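You operate a simulated robot arm through the tools that you are given. There is no shell and no other tool.

You are at the controls of a simulated robot arm. One attempt, no reset.

## Task
Run a batch of 6 pockets from the grey desk.
Fine: set the batch dial, zero the count, mode to AUTO, then start; when the line has stopped, mode to 0.

It is judged by the outcome, as a careful person would: the job done as asked, and still so three seconds after it is handed in. It fails if anything else is knocked over, pushed out of place, dropped, spilled or broken.

## Robot
A 6-joint arm with a three-finger gripper, fixed in place. Base frame: the origin is at the foot of the arm, x ahead of it, y to its left, z up. Lengths are in mm, angles in rad, forces in N, time in s.
Its first joint turns from -2.897 to 2.897 rad. Payload 4.89 kg.
The tool frame sits at the grasp point between the pads (the TCP): z along the fingers, y along the line on which they close. The tips reach 30 mm beyond it. Largest opening 164 mm; the body of the gripper starts 125 mm behind the TCP.
Orientation is that of the tool frame in the base frame, as a unit quaternion [w, x, y, z]. With the fingers straight down and closing along the base's y, the tool's x points along the base's -x, its y along +y and its z along -z.

## Interface
- The arm moves only by the tool move_arm. Its argument "rows" is a list of rows, each a list of 3 entries, a list of its own where there are three numbers: the opening, from 0 (shut) to 1 (fully open), then the shift along the tool's x, y, z in m, then the turn, a rotation vector about the tool's x, y, z in rad. In form: [[gripper, [dx, dy, dz], [ax, ay, az]], ...]. A call has 1 to 20 rows; each row is the pose to reach, as a shift and turn from the pose commanded when the call began, along the tool's axes at that moment. Rows are played at 5 a second. More than 50 mm and 0.15 rad between two rows, or a gripper value outside its range, and nothing of the call is played. A pose out of reach is approached as far as the arm can. The call stops where the force on the tool passes 40 N (or 10 N more than at its start, if that is more) or the arm is blocked; 0.2 s more then pass. The fingers move at their own pace (about 108 mm/s each) and stop on an object; they squeeze with about 37 N. The grip force told is the motor's: it shows also when the fingers shut on nothing. Time passes only in rows, and 0.2 s behind the last, so rows that repeat a pose let the fingers close. The reply holds the time, the measured pose of the TCP, the force on the tool along the base axes, the opening and the grip force, in the units named above and with some noise, with the torque about the TCP (base axes, N m) and any sound that the robot's microphone picked up.
- Cameras (640 x 400 px; columns grow to the right, rows downward): "scene" is fixed at [50.5, 500.1, 1604.3]; the picture's right is [0.22, -0.98, 0.00], its down [-0.47, -0.11, -0.88] and it looks along [0.86, 0.19, -0.48] (base axes); focal length 363 px, centre (320, 200). "wrist" rides on the gripper at [76, -2, -152] in the tool frame; the picture's right is [0.02, 1.00, 0.00], its down [-0.88, 0.02, -0.47] and it looks along [-0.47, 0.01, 0.88] (tool axes); focal length 247 px, centre (320, 200). There is no depth. A picture from a camera that has moved, and an enlarged one, comes with that camera's place and axes in the base frame and with its lens.
- capture(camera): a new picture of that camera. No time passes.
- raise_lower(by): slides the trunk up (or, below 0, down) by that many mm; the arm rides with it, the base frame stays. It gives what a move gives, with no picture.
- zoom(camera, box): a new picture of the part [left, top, right, bottom] of that camera's present view, enlarged. No time passes.
- close_job(): hands the job in; it is judged then, once.

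Places have to be worked out from the pictures, the camera data and where the tool is seen. Open the gripper and draw the arm clear of the work before you hand the job in, unless the task says otherwise.

The tools are called after "Call:" as name(argument=value, ...) on one line, values as JSON. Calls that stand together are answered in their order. move_arm: Moves the arm, as the interface text tells. Its arguments: {"type":"object","properties":{"rows":{"type":"array"}},"required":["rows"]} The other tools are called the same way: raise_lower (by) slides the trunk up or down; capture (camera) takes a picture; zoom (camera, box) takes an enlarged picture of a part of a camera's view; close_job () hands the job in.

At the start:

```text
time_s: 0.0
ee_pos: [626.0, 370.0, 1376.5]
tool_rot: [0.0, 0.0, 1.0, 0.0]
force: [0.7, 0.0, 0.4]
wrist_torque: [0.0, 0.01, 0.01]
width: 164.0
finger_force: 0.0
trunk travel left (down, up): [-175.0, 215.0]
```

scene: 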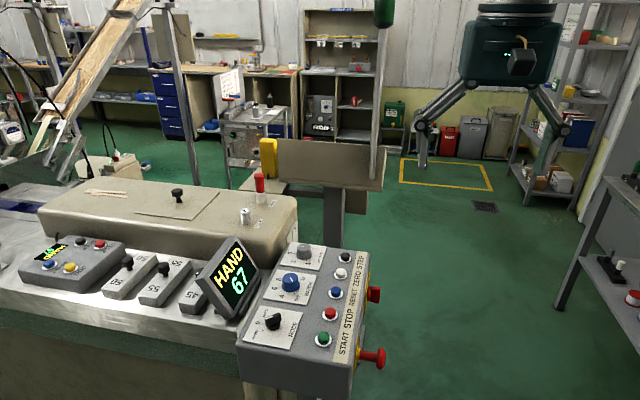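
wrist: 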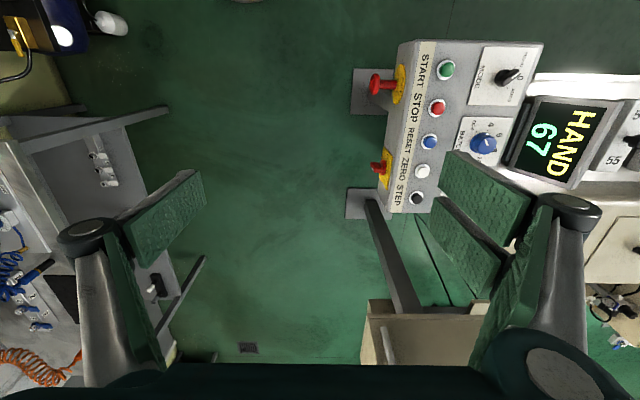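

I'll begin by looking closely at the grey desk from both cameras to read its labels.

Call:
zoom(camera="scene", box=[230, 230, 400, 400])

Call:
zoom(camera="wrist", box=[360, 30, 640, 220])

Call:
zoom(camera="scene", box=[0, 160, 280, 335])

```text
2.35 times, centred on (315, 315) of scene
camera zoom: at [50.5, 500.1, 1604.3], right [0.22, -0.98, 0.0], down [-0.47, -0.11, -0.88], along [0.86, 0.19, -0.48], focal length 854 px, centre (332, -71)
```

zoom: 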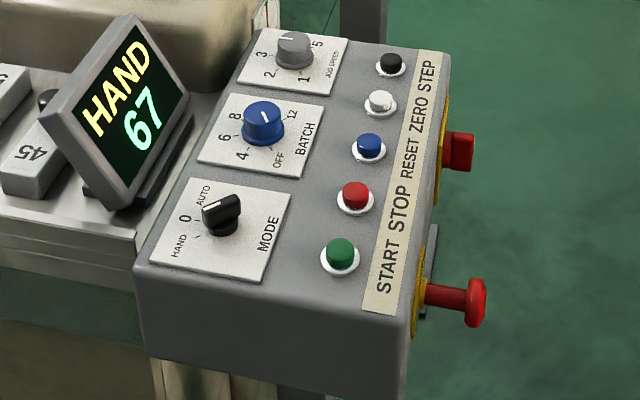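

```text
2.11 times, centred on (500, 125) of wrist
camera zoom: at [549.6, 367.5, 1530.0], right [-0.02, 1.0, 0.0], down [0.88, 0.02, 0.47], along [0.47, 0.01, -0.88], focal length 520 px, centre (-59, 358)
```

zoom: 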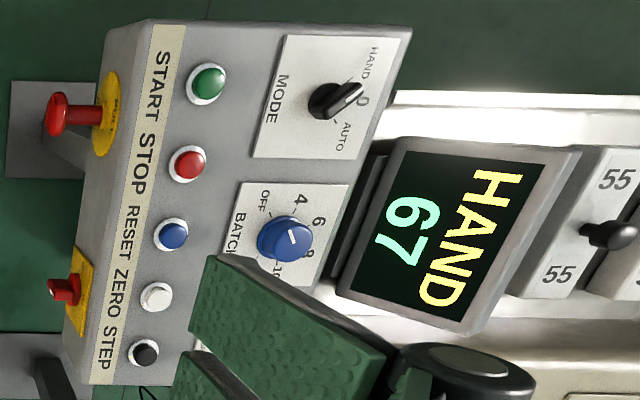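

```text
2.29 times, centred on (140, 248) of scene
camera zoom: at [50.5, 500.1, 1604.3], right [0.22, -0.98, 0.0], down [-0.47, -0.11, -0.88], along [0.86, 0.19, -0.48], focal length 830 px, centre (731, 91)
```

zoom: 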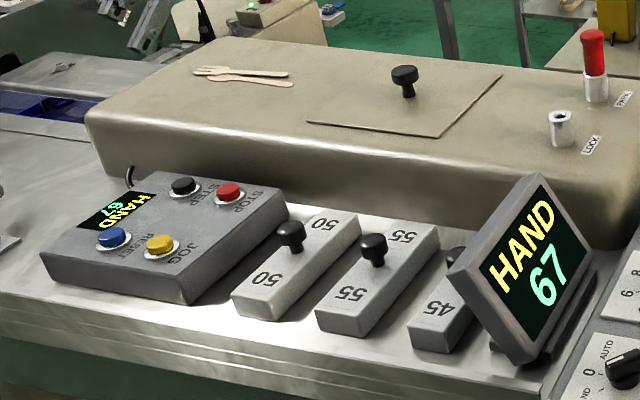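

The desk has a MODE knob (HAND/0/AUTO), a BATCH dial (OFF/4/6/8/10/12), and buttons START…STEP. I'll zoom in tighter to read pointer positions.

Call:
zoom(camera="scene", box=[270, 235, 330, 285])

Call:
zoom(camera="scene", box=[265, 262, 325, 302])

Call:
zoom(camera="scene", box=[245, 300, 320, 350])

Call:
zoom(camera="wrist", box=[465, 45, 545, 105])

Call:
zoom(camera="wrist", box=[450, 110, 530, 170])

Call:
zoom(camera="scene", box=[320, 240, 400, 380])

```text
8.00 times, centred on (300, 260) of scene
camera zoom: at [50.5, 500.1, 1604.3], right [0.22, -0.98, 0.0], down [-0.47, -0.11, -0.88], along [0.86, 0.19, -0.48], focal length 2904 px, centre (480, -280)
```

zoom: 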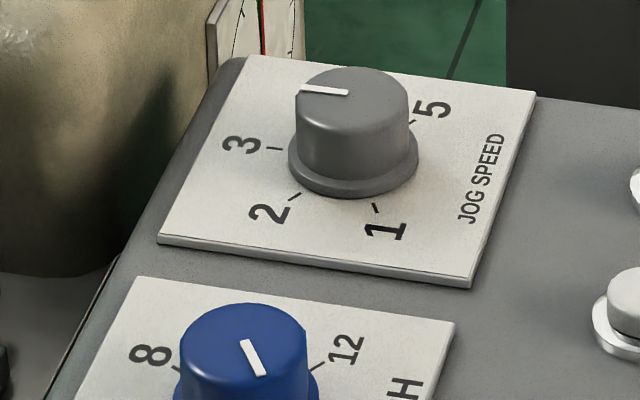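

```text
10.00 times, centred on (295, 282) of scene
camera zoom: at [50.5, 500.1, 1604.3], right [0.22, -0.98, 0.0], down [-0.47, -0.11, -0.88], along [0.86, 0.19, -0.48], focal length 3630 px, centre (570, -620)
```

zoom: 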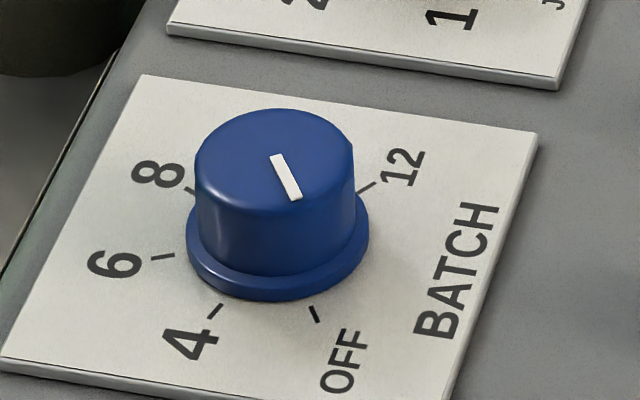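

```text
8.00 times, centred on (282, 325) of scene
camera zoom: at [50.5, 500.1, 1604.3], right [0.22, -0.98, 0.0], down [-0.47, -0.11, -0.88], along [0.86, 0.19, -0.48], focal length 2904 px, centre (620, -800)
```

zoom: 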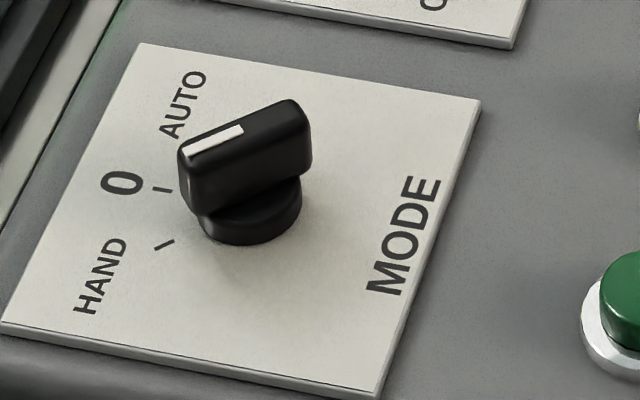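

```text
6.67 times, centred on (505, 75) of wrist
camera zoom: at [549.6, 367.5, 1530.0], right [-0.02, 1.0, 0.0], down [0.88, 0.02, 0.47], along [0.47, 0.01, -0.88], focal length 1646 px, centre (-913, 1033)
```

zoom: 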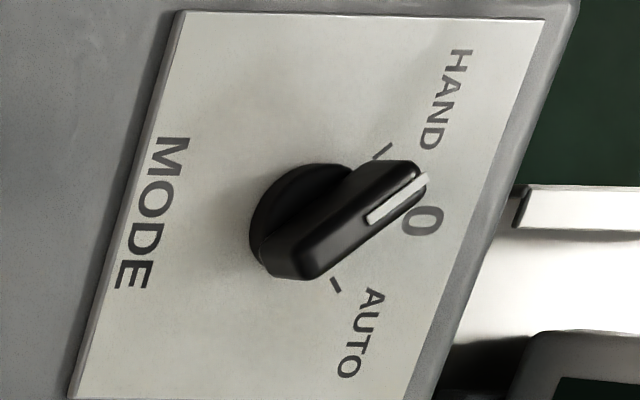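

```text
6.67 times, centred on (490, 140) of wrist
camera zoom: at [549.6, 367.5, 1530.0], right [-0.02, 1.0, 0.0], down [0.88, 0.02, 0.47], along [0.47, 0.01, -0.88], focal length 1646 px, centre (-813, 600)
```

zoom: 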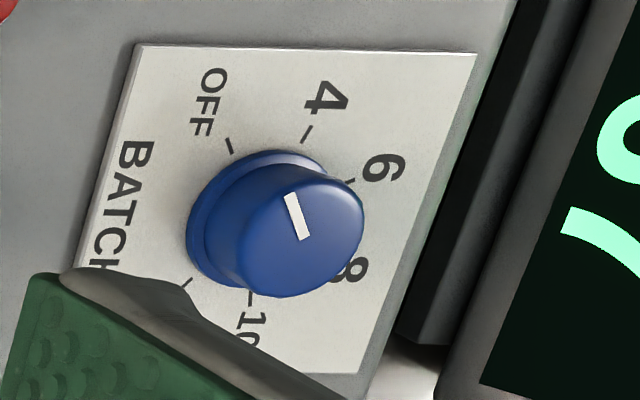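

```text
2.86 times, centred on (360, 310) of scene
camera zoom: at [50.5, 500.1, 1604.3], right [0.22, -0.98, 0.0], down [-0.47, -0.11, -0.88], along [0.86, 0.19, -0.48], focal length 1037 px, centre (206, -114)
```

zoom: 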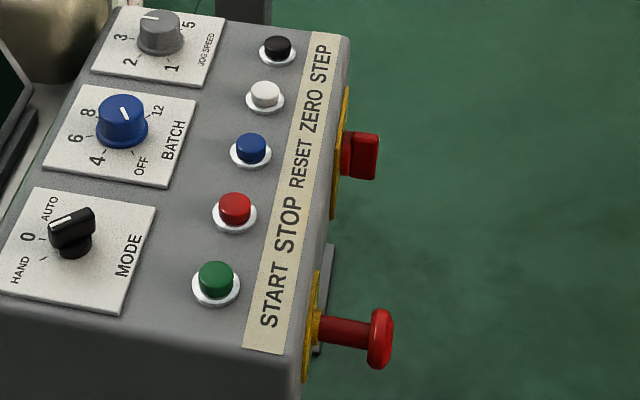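

Triangulating between the two pictures, the desk top is about level at z≈1000. MODE is near (560,714), BATCH near (686,716) and pointing at OFF, START near (547,605) and ZERO near (747,605). I'll move above the desk at a safe height, partly closing the fingers, for a closer look.

Call:
move_arm(rows=[[0.9, [0.008, 0.031, 0.022], [0, 0, 0]], [0.8, [0.0165, 0.0625, 0.044], [0, 0, 0]], [0.7, [0.025, 0.094, 0.066], [0, 0, 0]], [0.6, [0.033, 0.125, 0.088], [0, 0, 0]], [0.5, [0.041, 0.156, 0.11], [0, 0, 0]], [0.5, [0.0495, 0.1875, 0.132], [0, 0, 0]], [0.5, [0.058, 0.219, 0.154], [0, 0, 0]], [0.5, [0.066, 0.25, 0.176], [0, 0, 0]]])

Call:
capture(camera="wrist")

Call:
capture(camera="scene")

```text
time_s: 1.8
ee_pos: [558.8, 618.7, 1201.0]
tool_rot: [0.0, 0.0, 1.0, 0.0]
force: [-1.2, -1.3, 0.9]
wrist_torque: [0.15, -0.03, -0.03]
width: 81.9
finger_force: 0.0
trunk travel left (down, up): [-175.0, 215.0]
```

```text
taken
camera wrist: at [482.4, 615.6, 1353.9], right [-0.02, 1.0, 0.0], down [0.88, 0.02, 0.47], along [0.47, 0.01, -0.88], focal length 247 px, centre (320, 200)
```

wrist: 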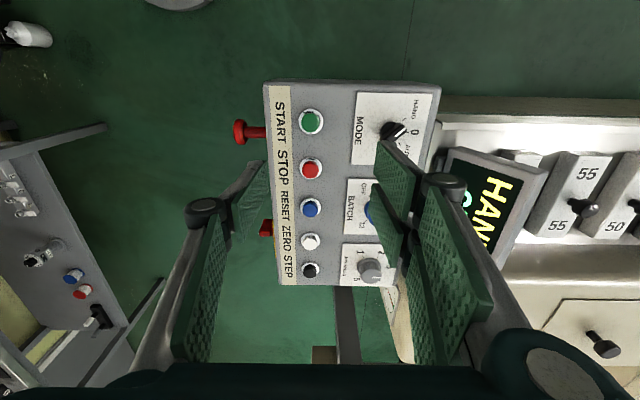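

```text
taken
```

scene: 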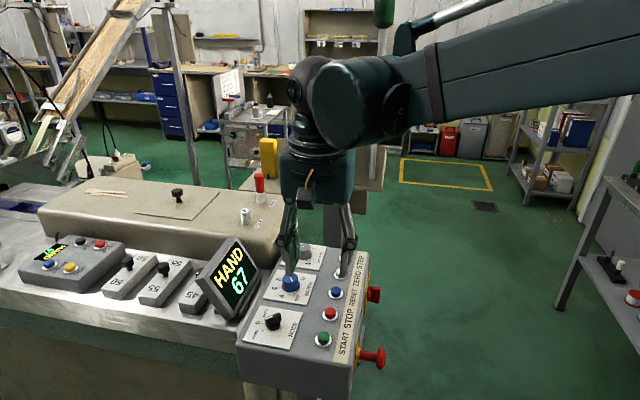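

The desk is now close in the wrist view. I'll enlarge it to refine the places of knobs and buttons.

Call:
zoom(camera="wrist", box=[340, 80, 450, 150])

Call:
zoom(camera="wrist", box=[260, 80, 350, 180])

Call:
zoom(camera="wrist", box=[260, 170, 400, 290])

Call:
zoom(camera="scene", box=[250, 230, 390, 380])

```text
5.71 times, centred on (395, 115) of wrist
camera zoom: at [482.4, 615.6, 1353.9], right [-0.02, 1.0, 0.0], down [0.88, 0.02, 0.47], along [0.47, 0.01, -0.88], focal length 1411 px, centre (-109, 686)
```

zoom: 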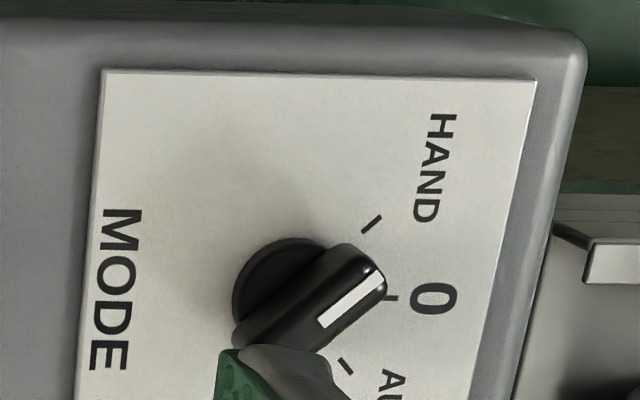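

```text
4.00 times, centred on (305, 130) of wrist
camera zoom: at [482.4, 615.6, 1353.9], right [-0.02, 1.0, 0.0], down [0.88, 0.02, 0.47], along [0.47, 0.01, -0.88], focal length 988 px, centre (380, 480)
```

zoom: 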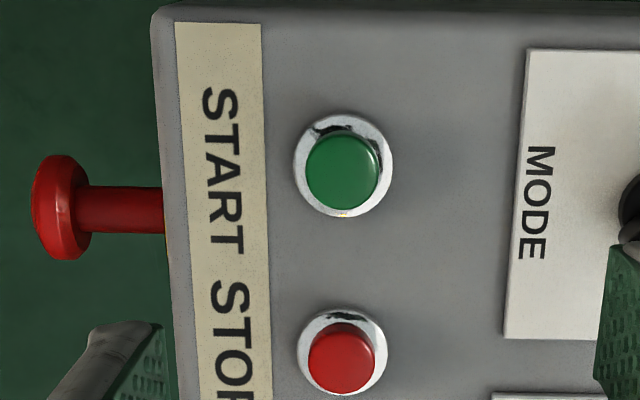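

```text
3.33 times, centred on (330, 230) of wrist
camera zoom: at [482.4, 615.6, 1353.9], right [-0.02, 1.0, 0.0], down [0.88, 0.02, 0.47], along [0.47, 0.01, -0.88], focal length 823 px, centre (287, 100)
```

zoom: 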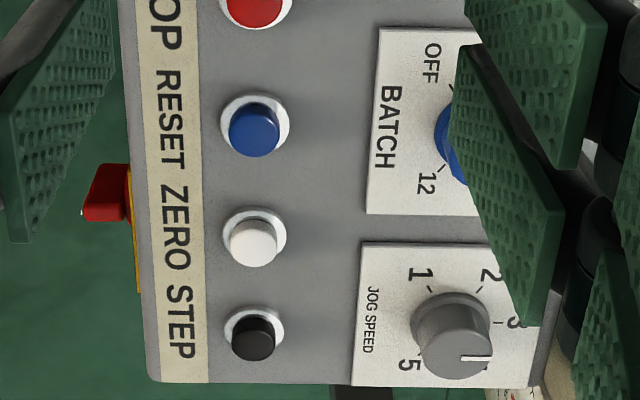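

```text
2.67 times, centred on (320, 305) of scene
camera zoom: at [50.5, 500.1, 1604.3], right [0.22, -0.98, 0.0], down [-0.47, -0.11, -0.88], along [0.86, 0.19, -0.48], focal length 968 px, centre (320, -80)
```

zoom: 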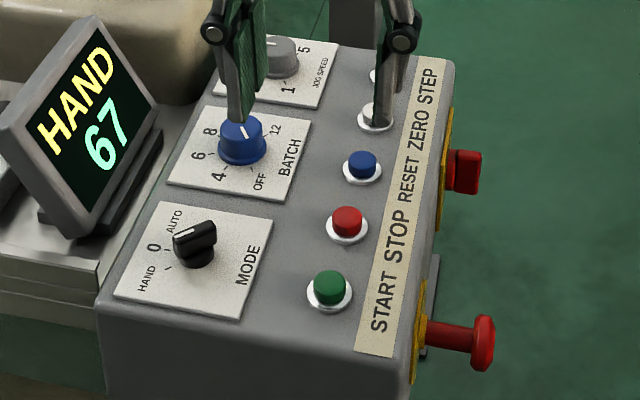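

The panel is level at z≈1000. MODE's centre is about (559,713), with HAND/0/AUTO 45° apart clockwise. BATCH's centre is about (686.5,716.5), with 50° steps clockwise, so OFF→6 is 100°. I'll move above BATCH at z 1150 to check reach.

Call:
move_arm(rows=[[0.5, [-0.03, 0.024, 0.0], [0, 0, 0]], [0.5, [-0.063, 0.048, 0.0], [0, 0, 0]], [0.5, [-0.095, 0.072, 0.02], [0, 0, 0]], [0.5, [-0.1265, 0.0965, 0.05], [0, 0, 0]], [0.5, [-0.1265, 0.0965, 0.05], [0, 0, 0]]])

Call:
capture(camera="wrist")

Call:
capture(camera="scene")

```text
time_s: 3.0
ee_pos: [687.8, 716.7, 1150.1]
tool_rot: [0.0, 0.001, 1.0, 0.0]
force: [1.8, 1.3, -0.6]
wrist_torque: [-0.11, 0.09, -0.04]
width: 82.3
finger_force: 0.0
trunk travel left (down, up): [-175.0, 215.0]
```

```text
taken
camera wrist: at [610.7, 714.6, 1303.1], right [-0.02, 1.0, 0.0], down [0.88, 0.02, 0.47], along [0.47, 0.01, -0.88], focal length 247 px, centre (320, 200)
```

wrist: 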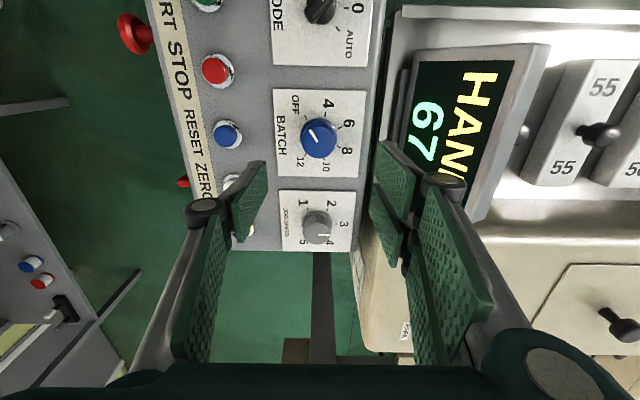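

```text
taken
```

scene: 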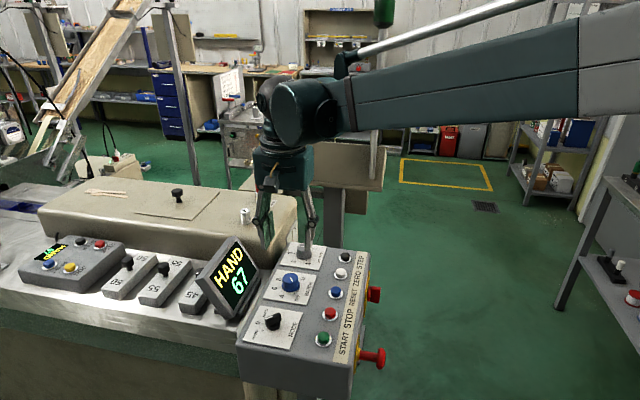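

The position was reached. Enlarging the wrist view to refine the BATCH knob's centre and pointer.

Call:
zoom(camera="wrist", box=[270, 85, 370, 185])

Call:
zoom(camera="scene", box=[230, 130, 390, 300])

```text
4.00 times, centred on (320, 135) of wrist
camera zoom: at [610.7, 714.6, 1303.1], right [-0.02, 1.0, 0.0], down [0.88, 0.02, 0.47], along [0.47, 0.01, -0.88], focal length 988 px, centre (320, 460)
```

zoom: 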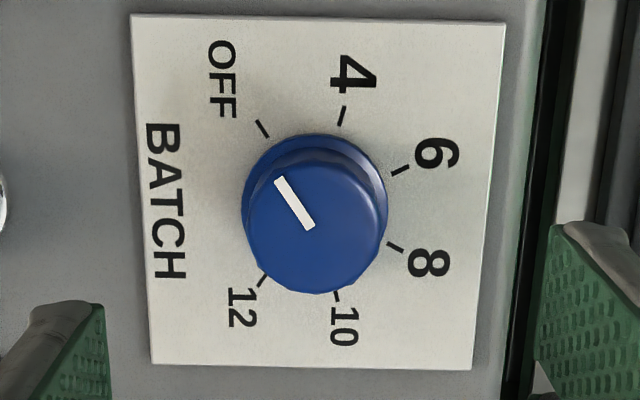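

```text
2.35 times, centred on (310, 215) of scene
camera zoom: at [50.5, 500.1, 1604.3], right [0.22, -0.98, 0.0], down [-0.47, -0.11, -0.88], along [0.86, 0.19, -0.48], focal length 854 px, centre (344, 165)
```

zoom: 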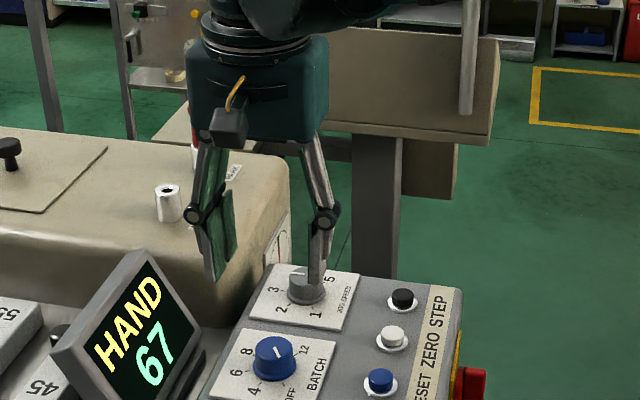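

From this closer view BATCH's centre is about (684,713.5). The knob top is at z≈1025 and the pointer is on OFF. I'll turn the gripper −50° so the 100° turn is symmetric, centre over the knob, and lower until the tips are just above its flange.

Call:
move_arm(rows=[[0.45, [0.0027, -0.0029, 0], [0, 0, -0.1455]], [0.45, [0.0027, -0.0029, 0], [0, 0, -0.291]], [0.45, [0.0027, -0.0029, 0], [0, 0, -0.4365]], [0.45, [0.0027, -0.0029, 0], [0, 0, -0.582]], [0.45, [0.0027, -0.0029, 0], [0, 0, -0.7275]], [0.45, [0.0027, -0.0029, 0], [0, 0, -0.873]], [0.45, [0.0027, -0.0029, 0.03], [0, 0, -0.873]], [0.45, [0.0027, -0.0029, 0.06], [0, 0, -0.873]], [0.45, [0.0027, -0.0029, 0.08], [0, 0, -0.873]], [0.45, [0.0027, -0.0029, 0.08], [0, 0, -0.873]]])

Call:
capture(camera="wrist")

Call:
zoom(camera="scene", box=[230, 180, 390, 320])

```text
time_s: 5.2
ee_pos: [684.5, 713.1, 1071.9]
tool_rot: [0.0, -0.422, 0.907, 0.0]
force: [-0.2, -0.3, -1.4]
wrist_torque: [-0.04, 0.02, 0.01]
width: 73.8
finger_force: 0.0
trunk travel left (down, up): [-175.0, 215.0]
```

```text
taken
camera wrist: at [637.0, 653.5, 1224.3], right [-0.78, 0.63, 0.0], down [0.55, 0.69, 0.47], along [0.3, 0.37, -0.88], focal length 247 px, centre (320, 200)
```

wrist: 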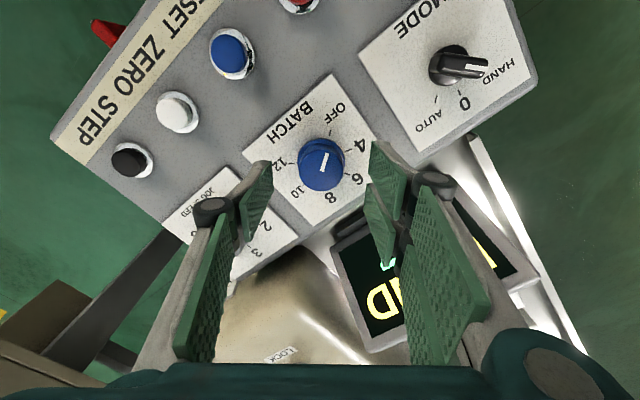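

```text
2.86 times, centred on (310, 250) of scene
camera zoom: at [50.5, 500.1, 1604.3], right [0.22, -0.98, 0.0], down [-0.47, -0.11, -0.88], along [0.86, 0.19, -0.48], focal length 1037 px, centre (349, 57)
```

zoom: 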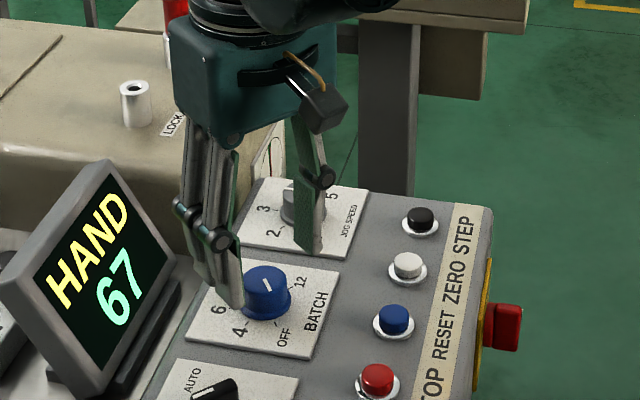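

The knob sits centred between the fingers. I'll descend 32 mm and then close on it.

Call:
move_arm(rows=[[0.45, [0, 0, 0.012], [0, 0, 0]], [0.45, [0, 0, 0.024], [0, 0, 0]], [0.45, [0, 0, 0.032], [0, 0, 0]], [0.3, [0, 0, 0.032], [0, 0, 0]], [0.15, [0, 0, 0.032], [0, 0, 0]], [0.1, [0, 0, 0.032], [0, 0, 0]], [0.1, [0, 0, 0.032], [0, 0, 0]]])

Call:
capture(camera="wrist")

Call:
zoom(camera="scene", box=[230, 180, 390, 320])

```text
time_s: 6.8
ee_pos: [683.5, 713.1, 1040.3]
tool_rot: [0.0, -0.423, 0.906, 0.0]
force: [-7.9, 5.1, -0.5]
wrist_torque: [0.19, 0.28, -0.02]
width: 37.2
finger_force: 44.7
trunk travel left (down, up): [-175.0, 215.0]
```

```text
taken
camera wrist: at [635.6, 653.1, 1192.9], right [-0.78, 0.63, 0.0], down [0.55, 0.69, 0.47], along [0.3, 0.37, -0.88], focal length 247 px, centre (320, 200)
```

wrist: 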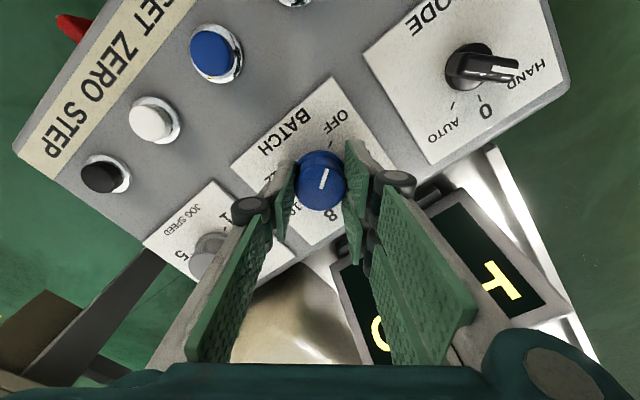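

```text
2.86 times, centred on (310, 250) of scene
camera zoom: at [50.5, 500.1, 1604.3], right [0.22, -0.98, 0.0], down [-0.47, -0.11, -0.88], along [0.86, 0.19, -0.48], focal length 1037 px, centre (349, 57)
```

zoom: 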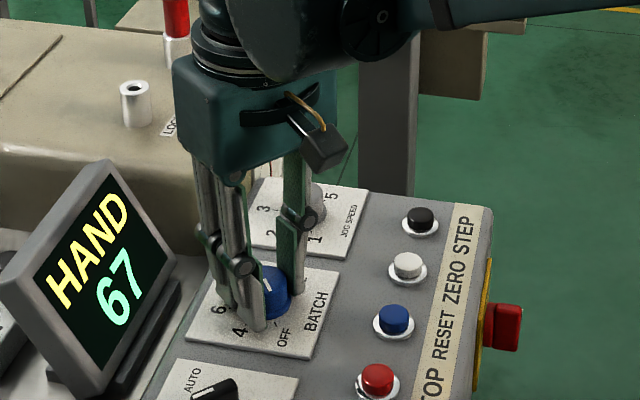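

The knob is gripped at 37 mm wide with a small side force, so I'll shift about 0.8 mm to relieve it. Then I'll turn 100° clockwise from OFF to 6.

Call:
move_arm(rows=[[0.1, [0, 0.0008, 0], [0, 0, 0.1455]], [0.1, [0, 0.0008, 0], [0, 0, 0.291]], [0.1, [0, 0.0008, 0], [0, 0, 0.4365]], [0.1, [0, 0.0008, 0], [0, 0, 0.582]], [0.1, [0, 0.0008, 0], [0, 0, 0.7275]], [0.1, [0, 0.0008, 0], [0, 0, 0.873]], [0.1, [0, 0.0008, 0], [0, 0, 1.0185]], [0.1, [0, 0.0008, 0], [0, 0, 1.164]], [0.1, [0, 0.0008, 0], [0, 0, 1.3095]], [0.1, [0, 0.0008, 0], [0, 0, 1.455]], [0.1, [0, 0.0008, 0], [0, 0, 1.6005]], [0.1, [0, 0.0008, 0], [0, 0, 1.746]], [0.1, [0, 0.0008, 0], [0, 0, 1.746]]])

Call:
capture(camera="wrist")

Call:
zoom(camera="scene", box=[230, 180, 390, 320])

```text
time_s: 9.0
ee_pos: [683.9, 715.7, 1040.0]
tool_rot: [0.0, 0.284, 0.959, 0.001]
force: [-2.8, 5.4, 5.8]
wrist_torque: [0.37, 0.11, -0.01]
width: 36.8
finger_force: 44.6
trunk travel left (down, up): [-175.0, 215.0]
stopped in row 11: the force on the tool passed its limit at 42 N (the readings are from after the stop); the commanded pose is now the measured one
```

```text
taken
camera wrist: at [617.6, 755.2, 1192.9], right [0.53, 0.85, 0.0], down [0.75, -0.46, 0.47], along [0.4, -0.25, -0.88], focal length 247 px, centre (320, 200)
```

wrist: 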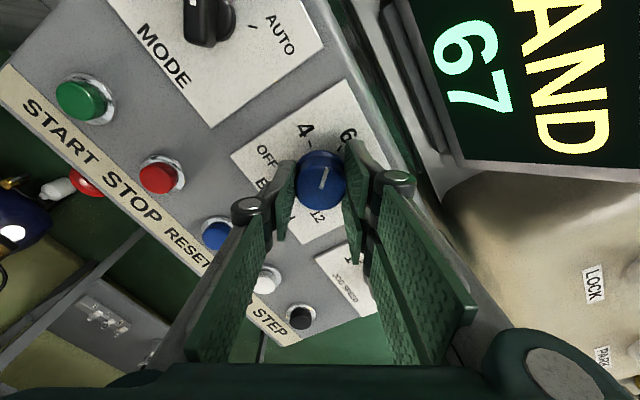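

```text
2.86 times, centred on (310, 250) of scene
camera zoom: at [50.5, 500.1, 1604.3], right [0.22, -0.98, 0.0], down [-0.47, -0.11, -0.88], along [0.86, 0.19, -0.48], focal length 1037 px, centre (349, 57)
```

zoom: 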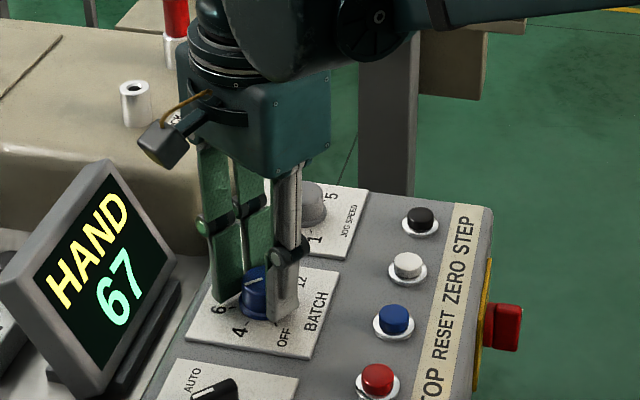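

The turn reached about 83° before the force limit tripped, apparently because the axis is 2 mm further in y than I assumed; the arm has now settled on it. I'll finish the remaining 17° from here.

Call:
move_arm(rows=[[0.1, [0, 0, 0], [0, 0, 0.06]], [0.1, [0, 0, 0], [0, 0, 0.12]], [0.1, [0, 0, 0], [0, 0, 0.18]], [0.1, [0, 0, 0], [0, 0, 0.24]], [0.1, [0, 0, 0], [0, 0, 0.3]], [0.1, [0, 0, 0], [0, 0, 0.3]]])

Call:
capture(camera="wrist")

```text
time_s: 10.4
ee_pos: [684.0, 715.6, 1039.0]
tool_rot: [0.0, 0.424, 0.906, 0.001]
force: [7.6, 32.8, 19.1]
wrist_torque: [1.0, -0.21, 0.1]
width: 36.8
finger_force: 45.1
trunk travel left (down, up): [-175.0, 215.0]
```

```text
taken
camera wrist: at [632.8, 773.1, 1192.9], right [0.75, 0.66, 0.0], down [0.58, -0.67, 0.47], along [0.31, -0.36, -0.88], focal length 247 px, centre (320, 200)
```

wrist: 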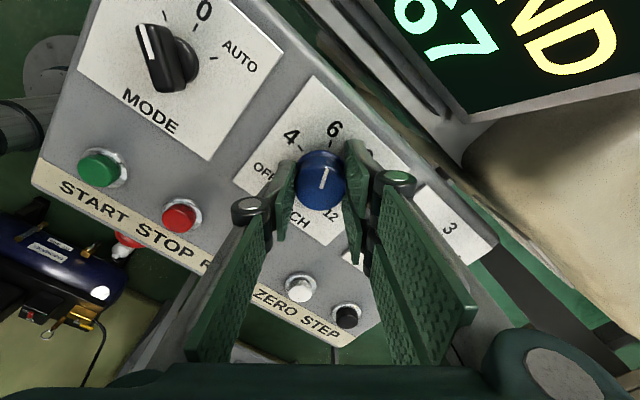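

BATCH now seems to point at 6, but there's a 33 N side force. I'll look at the scene before releasing.

Call:
zoom(camera="scene", box=[210, 120, 390, 310])

Call:
zoom(camera="wrist", box=[240, 100, 400, 240])

```text
2.11 times, centred on (300, 215) of scene
camera zoom: at [50.5, 500.1, 1604.3], right [0.22, -0.98, 0.0], down [-0.47, -0.11, -0.88], along [0.86, 0.19, -0.48], focal length 764 px, centre (362, 168)
```

zoom: 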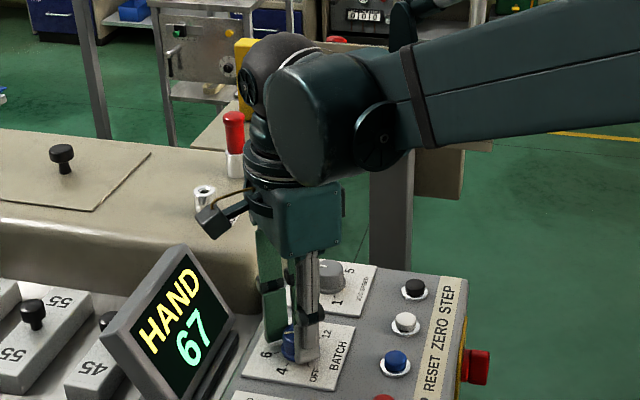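

```text
2.86 times, centred on (320, 170) of wrist
camera zoom: at [632.8, 773.1, 1192.9], right [0.75, 0.66, 0.0], down [0.58, -0.67, 0.47], along [0.31, -0.36, -0.88], focal length 706 px, centre (320, 286)
```

zoom: 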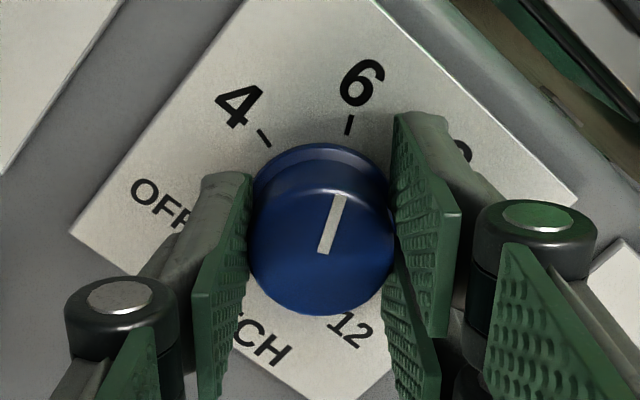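

The pointer lines up with 6. I'll open the fingers and rise straight up to read the dial cleanly.

Call:
move_arm(rows=[[0.3, [0, 0, 0], [0, 0, 0]], [0.45, [0, 0, 0], [0, 0, 0]], [0.45, [0, 0, 0], [0, 0, 0]]])

Call:
zoom(camera="wrist", box=[240, 100, 400, 240])

```text
time_s: 11.2
ee_pos: [684.0, 714.9, 1039.3]
tool_rot: [0.001, 0.424, 0.905, 0.001]
force: [-0.9, 0.2, -0.4]
wrist_torque: [-0.01, -0.02, -0.03]
width: 73.7
finger_force: 0.0
trunk travel left (down, up): [-175.0, 215.0]
```

```text
2.86 times, centred on (320, 170) of wrist
camera zoom: at [633.1, 771.8, 1192.7], right [0.75, 0.66, 0.0], down [0.58, -0.67, 0.47], along [0.31, -0.36, -0.88], focal length 706 px, centre (320, 286)
```

zoom: 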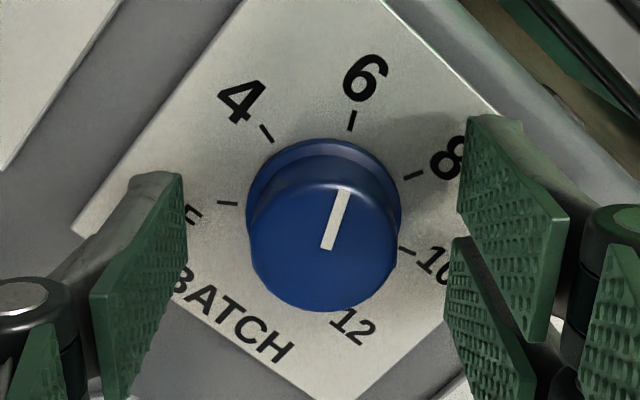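

With the fingers open the force vanished, and the pointer is lined up with the 6 tick. Next I'll rise, unwind the wrist and move above the ZERO button at about (747,605).

Call:
move_arm(rows=[[0.45, [0, 0, -0.04], [0, 0, 0]], [0.45, [0, 0, -0.08], [0, 0, 0]], [0.45, [-0.0205, -0.004, -0.11], [0, 0, -0.1455]], [0.45, [-0.041, -0.008, -0.11], [0, 0, -0.291]], [0.45, [-0.062, -0.012, -0.11], [0, 0, -0.4365]], [0.45, [-0.082, -0.016, -0.11], [0, 0, -0.582]], [0.45, [-0.103, -0.02, -0.11], [0, 0, -0.7275]], [0.45, [-0.1235, -0.024, -0.11], [0, 0, -0.873]], [0.45, [-0.1235, -0.024, -0.11], [0, 0, -0.873]]])

Call:
capture(camera="wrist")

Call:
zoom(camera="wrist", box=[260, 80, 380, 180])

Call:
capture(camera="scene")

Call:
zoom(camera="scene", box=[250, 240, 370, 340])

```text
time_s: 13.2
ee_pos: [745.1, 602.9, 1147.7]
tool_rot: [-0.001, 0.002, 1.0, 0.001]
force: [-0.7, -0.9, -0.2]
wrist_torque: [-0.03, 0.04, 0.01]
width: 73.8
finger_force: 0.0
trunk travel left (down, up): [-175.0, 215.0]
```

```text
taken
camera wrist: at [667.0, 601.8, 1301.3], right [-0.02, 1.0, 0.0], down [0.88, 0.02, 0.47], along [0.47, 0.01, -0.88], focal length 247 px, centre (320, 200)
```

wrist: 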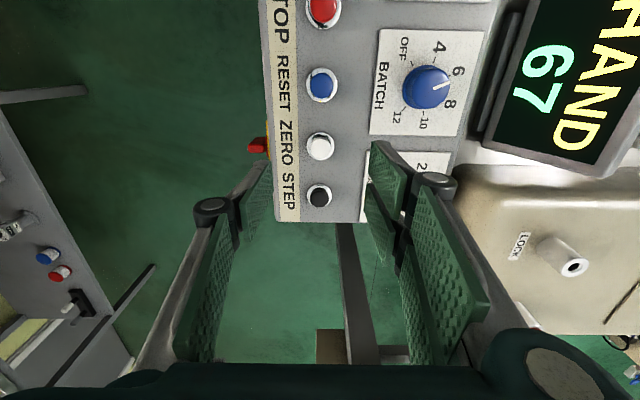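

```text
4.00 times, centred on (320, 130) of wrist
camera zoom: at [667.0, 601.8, 1301.3], right [-0.02, 1.0, 0.0], down [0.88, 0.02, 0.47], along [0.47, 0.01, -0.88], focal length 988 px, centre (320, 480)
```

zoom: 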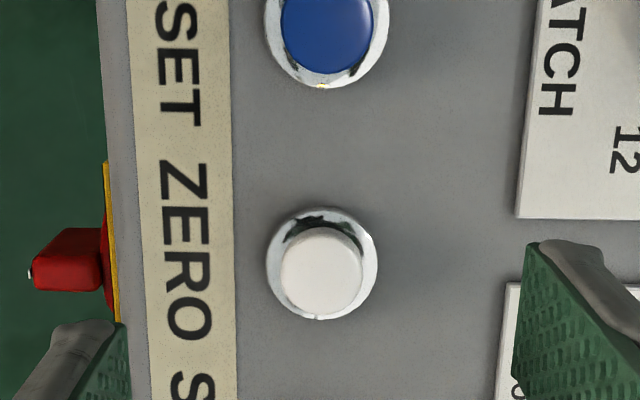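

```text
taken
```

scene: 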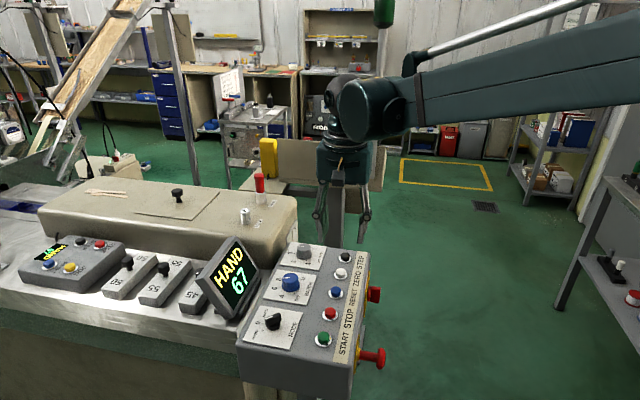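

```text
4.00 times, centred on (310, 290) of scene
camera zoom: at [50.5, 500.1, 1604.3], right [0.22, -0.98, 0.0], down [-0.47, -0.11, -0.88], along [0.86, 0.19, -0.48], focal length 1452 px, centre (360, -160)
```

zoom: 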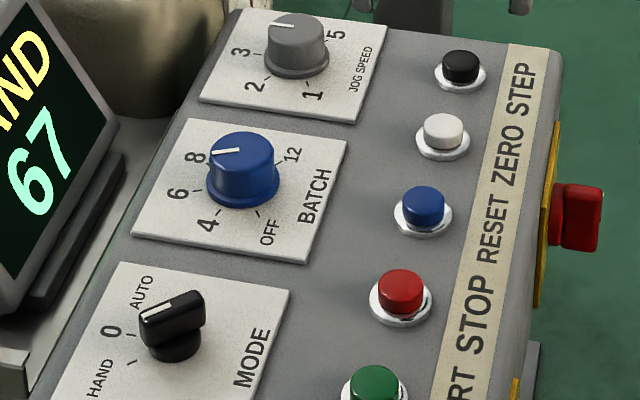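

ZERO's centre works out at about (750.5,604), which is 6 mm ahead of the TCP. I'll check the BATCH pointer closely from here, and shut the fingers to a stylus above ZERO at the same time.

Call:
zoom(camera="wrist", box=[365, 25, 475, 140])

Call:
move_arm(rows=[[0.3, [-0.006, 0.0005, 0.03], [0, 0, 0]], [0.15, [-0.006, 0.0005, 0.05], [0, 0, 0]], [0.0, [-0.006, 0.0005, 0.07], [0, 0, 0]], [0.0, [-0.006, 0.0005, 0.085], [0, 0, 0]], [0.0, [-0.006, 0.0005, 0.085], [0, 0, 0]]])

Call:
capture(camera="wrist")

Call:
zoom(camera="scene", box=[270, 200, 390, 300])

```text
3.48 times, centred on (420, 82) of wrist
camera zoom: at [667.0, 601.8, 1301.3], right [-0.02, 1.0, 0.0], down [0.88, 0.02, 0.47], along [0.47, 0.01, -0.88], focal length 859 px, centre (-28, 609)
```

zoom: 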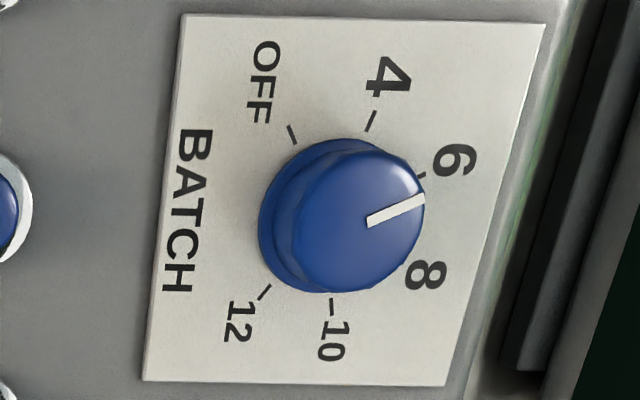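

```text
time_s: 14.4
ee_pos: [751.3, 606.0, 1064.3]
tool_rot: [-0.001, 0.001, 1.0, 0.001]
force: [-0.3, -0.7, 0.2]
wrist_torque: [-0.02, 0.01, 0.0]
width: 0.0
finger_force: 37.3
trunk travel left (down, up): [-175.0, 215.0]
```

```text
taken
camera wrist: at [673.8, 603.8, 1217.3], right [-0.02, 1.0, 0.0], down [0.88, 0.02, 0.47], along [0.47, 0.01, -0.88], focal length 247 px, centre (320, 200)
```

wrist: 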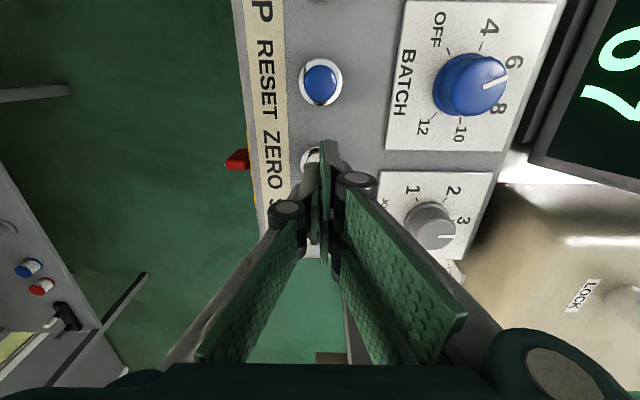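

```text
4.00 times, centred on (330, 250) of scene
camera zoom: at [50.5, 500.1, 1604.3], right [0.22, -0.98, 0.0], down [-0.47, -0.11, -0.88], along [0.86, 0.19, -0.48], focal length 1452 px, centre (280, 0)
```

zoom: 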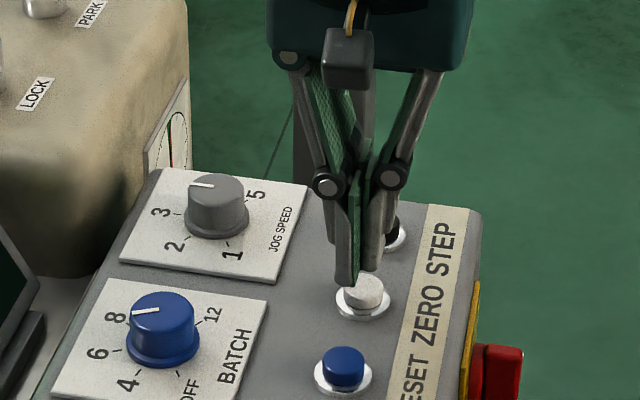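

BATCH clearly reads 6. The closed fingertips are about 10 mm above ZERO's cap and 1–2 mm off in y. I'll correct that and press down in small steps, relying on the force stop.

Call:
move_arm(rows=[[0.0, [0, -0.0015, 0.004], [0, 0, 0]], [0.0, [0, -0.0015, 0.007], [0, 0, 0]], [0.0, [0, -0.0015, 0.009], [0, 0, 0]], [0.0, [0, -0.0015, 0.011], [0, 0, 0]], [0.0, [0, -0.0015, 0.013], [0, 0, 0]]])

Call:
capture(camera="scene")

Call:
zoom(camera="scene", box=[270, 200, 390, 300])

```text
time_s: 15.6
ee_pos: [750.5, 603.6, 1052.1]
tool_rot: [0.0, 0.001, 1.0, 0.001]
force: [0.7, 0.2, -0.5]
wrist_torque: [-0.01, -0.02, -0.01]
width: 0.2
finger_force: 37.2
trunk travel left (down, up): [-175.0, 215.0]
```

```text
taken
```

scene: 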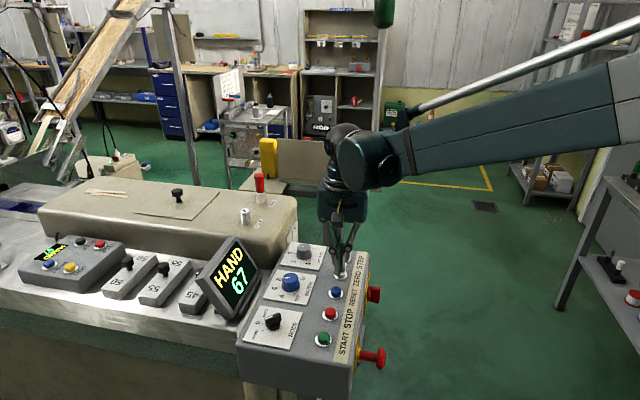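

```text
4.00 times, centred on (330, 250) of scene
camera zoom: at [50.5, 500.1, 1604.3], right [0.22, -0.98, 0.0], down [-0.47, -0.11, -0.88], along [0.86, 0.19, -0.48], focal length 1452 px, centre (280, 0)
```

zoom: 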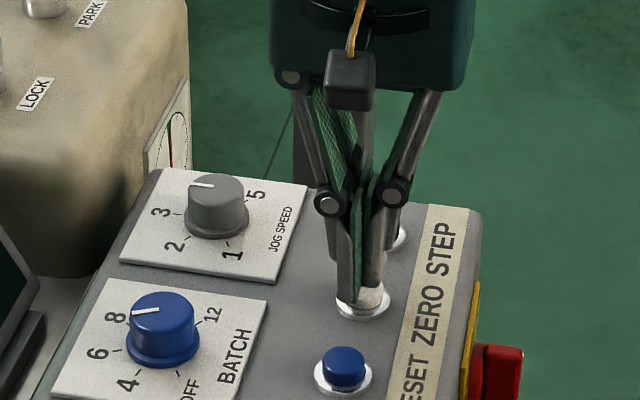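

No contact force yet with the tips near z 1022, so I'll keep going down in 2 mm steps.

Call:
move_arm(rows=[[0.0, [0, 0, 0.002], [0, 0, 0]], [0.0, [0, 0, 0.004], [0, 0, 0]], [0.0, [0, 0, 0.006], [0, 0, 0]], [0.0, [0, 0, 0.008], [0, 0, 0]]])

Call:
zoom(camera="scene", box=[200, 200, 390, 300])

```text
time_s: 16.6
ee_pos: [751.5, 602.4, 1043.9]
tool_rot: [0.0, 0.002, 1.0, 0.001]
force: [0.1, 0.7, 1.1]
wrist_torque: [-0.02, 0.0, 0.04]
width: 0.1
finger_force: 36.4
trunk travel left (down, up): [-175.0, 215.0]
```

```text
3.37 times, centred on (295, 250) of scene
camera zoom: at [50.5, 500.1, 1604.3], right [0.22, -0.98, 0.0], down [-0.47, -0.11, -0.88], along [0.86, 0.19, -0.48], focal length 1223 px, centre (404, 32)
```

zoom: 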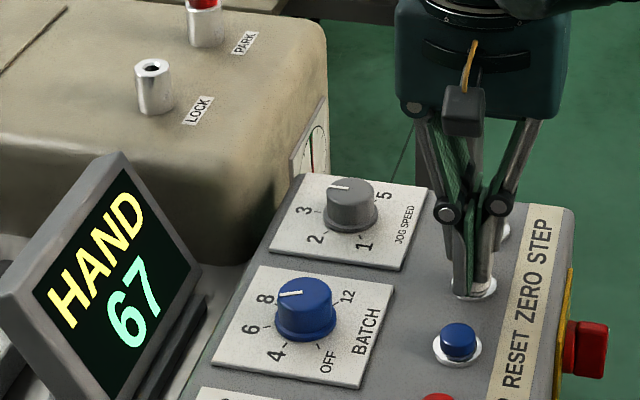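

Still no contact with the tips at about 1014. Continuing down.

Call:
move_arm(rows=[[0.0, [0, 0.0005, 0.0015], [0, 0, 0]], [0.0, [0, 0.0005, 0.003], [0, 0, 0]], [0.0, [0, 0.0005, 0.0045], [0, 0, 0]], [0.0, [0, 0.0005, 0.006], [0, 0, 0]]])

Call:
zoom(camera="scene", box=[200, 200, 390, 300])

```text
time_s: 17.6
ee_pos: [749.9, 604.2, 1036.9]
tool_rot: [0.0, 0.002, 1.0, 0.0]
force: [0.2, -0.6, 2.2]
wrist_torque: [-0.03, -0.06, -0.07]
width: 6.0
finger_force: 45.5
trunk travel left (down, up): [-175.0, 215.0]
heard: click
```

```text
3.37 times, centred on (295, 250) of scene
camera zoom: at [50.5, 500.1, 1604.3], right [0.22, -0.98, 0.0], down [-0.47, -0.11, -0.88], along [0.86, 0.19, -0.48], focal length 1223 px, centre (404, 32)
```

zoom: 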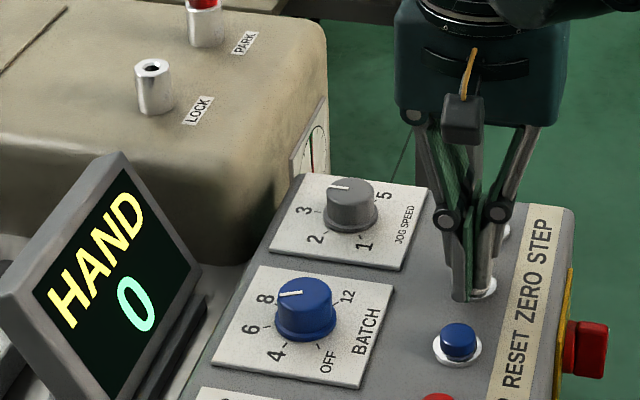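

ZERO clicked and the display count is 0. I'll rise straight up, then travel above MODE at about (560,714), opening the fingers and turning to −45° so they can take the bar by its ends.

Call:
move_arm(rows=[[0.0, [0, 0, -0.03], [0, 0, 0]], [0.0, [0, 0, -0.07], [0, 0, 0]], [0.1, [0, 0, -0.112], [0, 0, 0]], [0.2, [0.032, 0.018, -0.112], [0, 0, -0.131]], [0.3, [0.0635, 0.0365, -0.112], [0, 0, -0.262]], [0.4, [0.095, 0.055, -0.112], [0, 0, -0.393]], [0.5, [0.127, 0.073, -0.112], [0, 0, -0.524]], [0.5, [0.159, 0.091, -0.112], [0, 0, -0.655]], [0.5, [0.1905, 0.1095, -0.112], [0, 0, -0.785]], [0.5, [0.1905, 0.1095, -0.112], [0, 0, -0.785]]])

Call:
capture(camera="wrist")

Call:
zoom(camera="wrist", box=[250, 70, 390, 190])

Call:
capture(camera="scene")

```text
time_s: 19.8
ee_pos: [562.6, 715.3, 1147.4]
tool_rot: [0.001, -0.383, 0.924, 0.0]
force: [-1.1, -0.2, 0.1]
wrist_torque: [-0.01, -0.05, 0.03]
width: 82.2
finger_force: 0.1
trunk travel left (down, up): [-175.0, 215.0]
```

```text
taken
camera wrist: at [508.3, 659.2, 1299.8], right [-0.72, 0.69, 0.0], down [0.61, 0.63, 0.47], along [0.33, 0.34, -0.88], focal length 247 px, centre (320, 200)
```

wrist: 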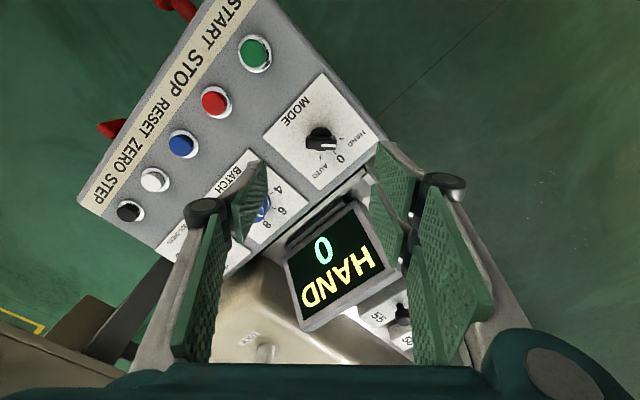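

```text
3.33 times, centred on (320, 130) of wrist
camera zoom: at [508.3, 659.2, 1299.8], right [-0.72, 0.69, 0.0], down [0.61, 0.63, 0.47], along [0.33, 0.34, -0.88], focal length 823 px, centre (320, 433)
```

zoom: 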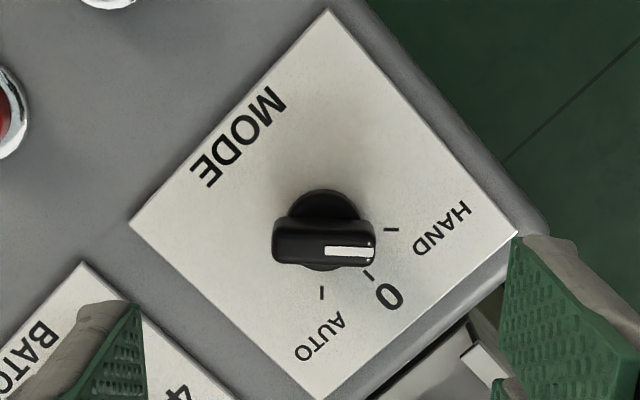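

```text
taken
```

scene: 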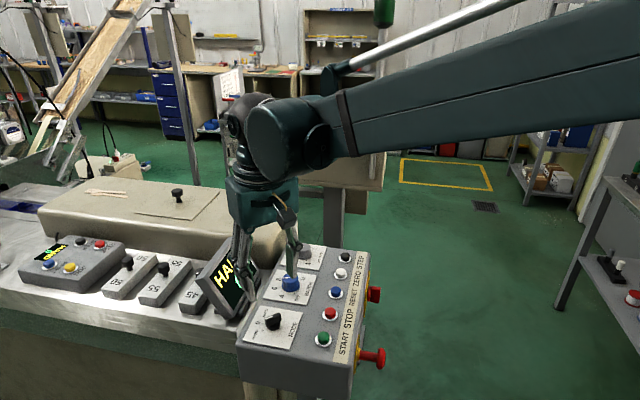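

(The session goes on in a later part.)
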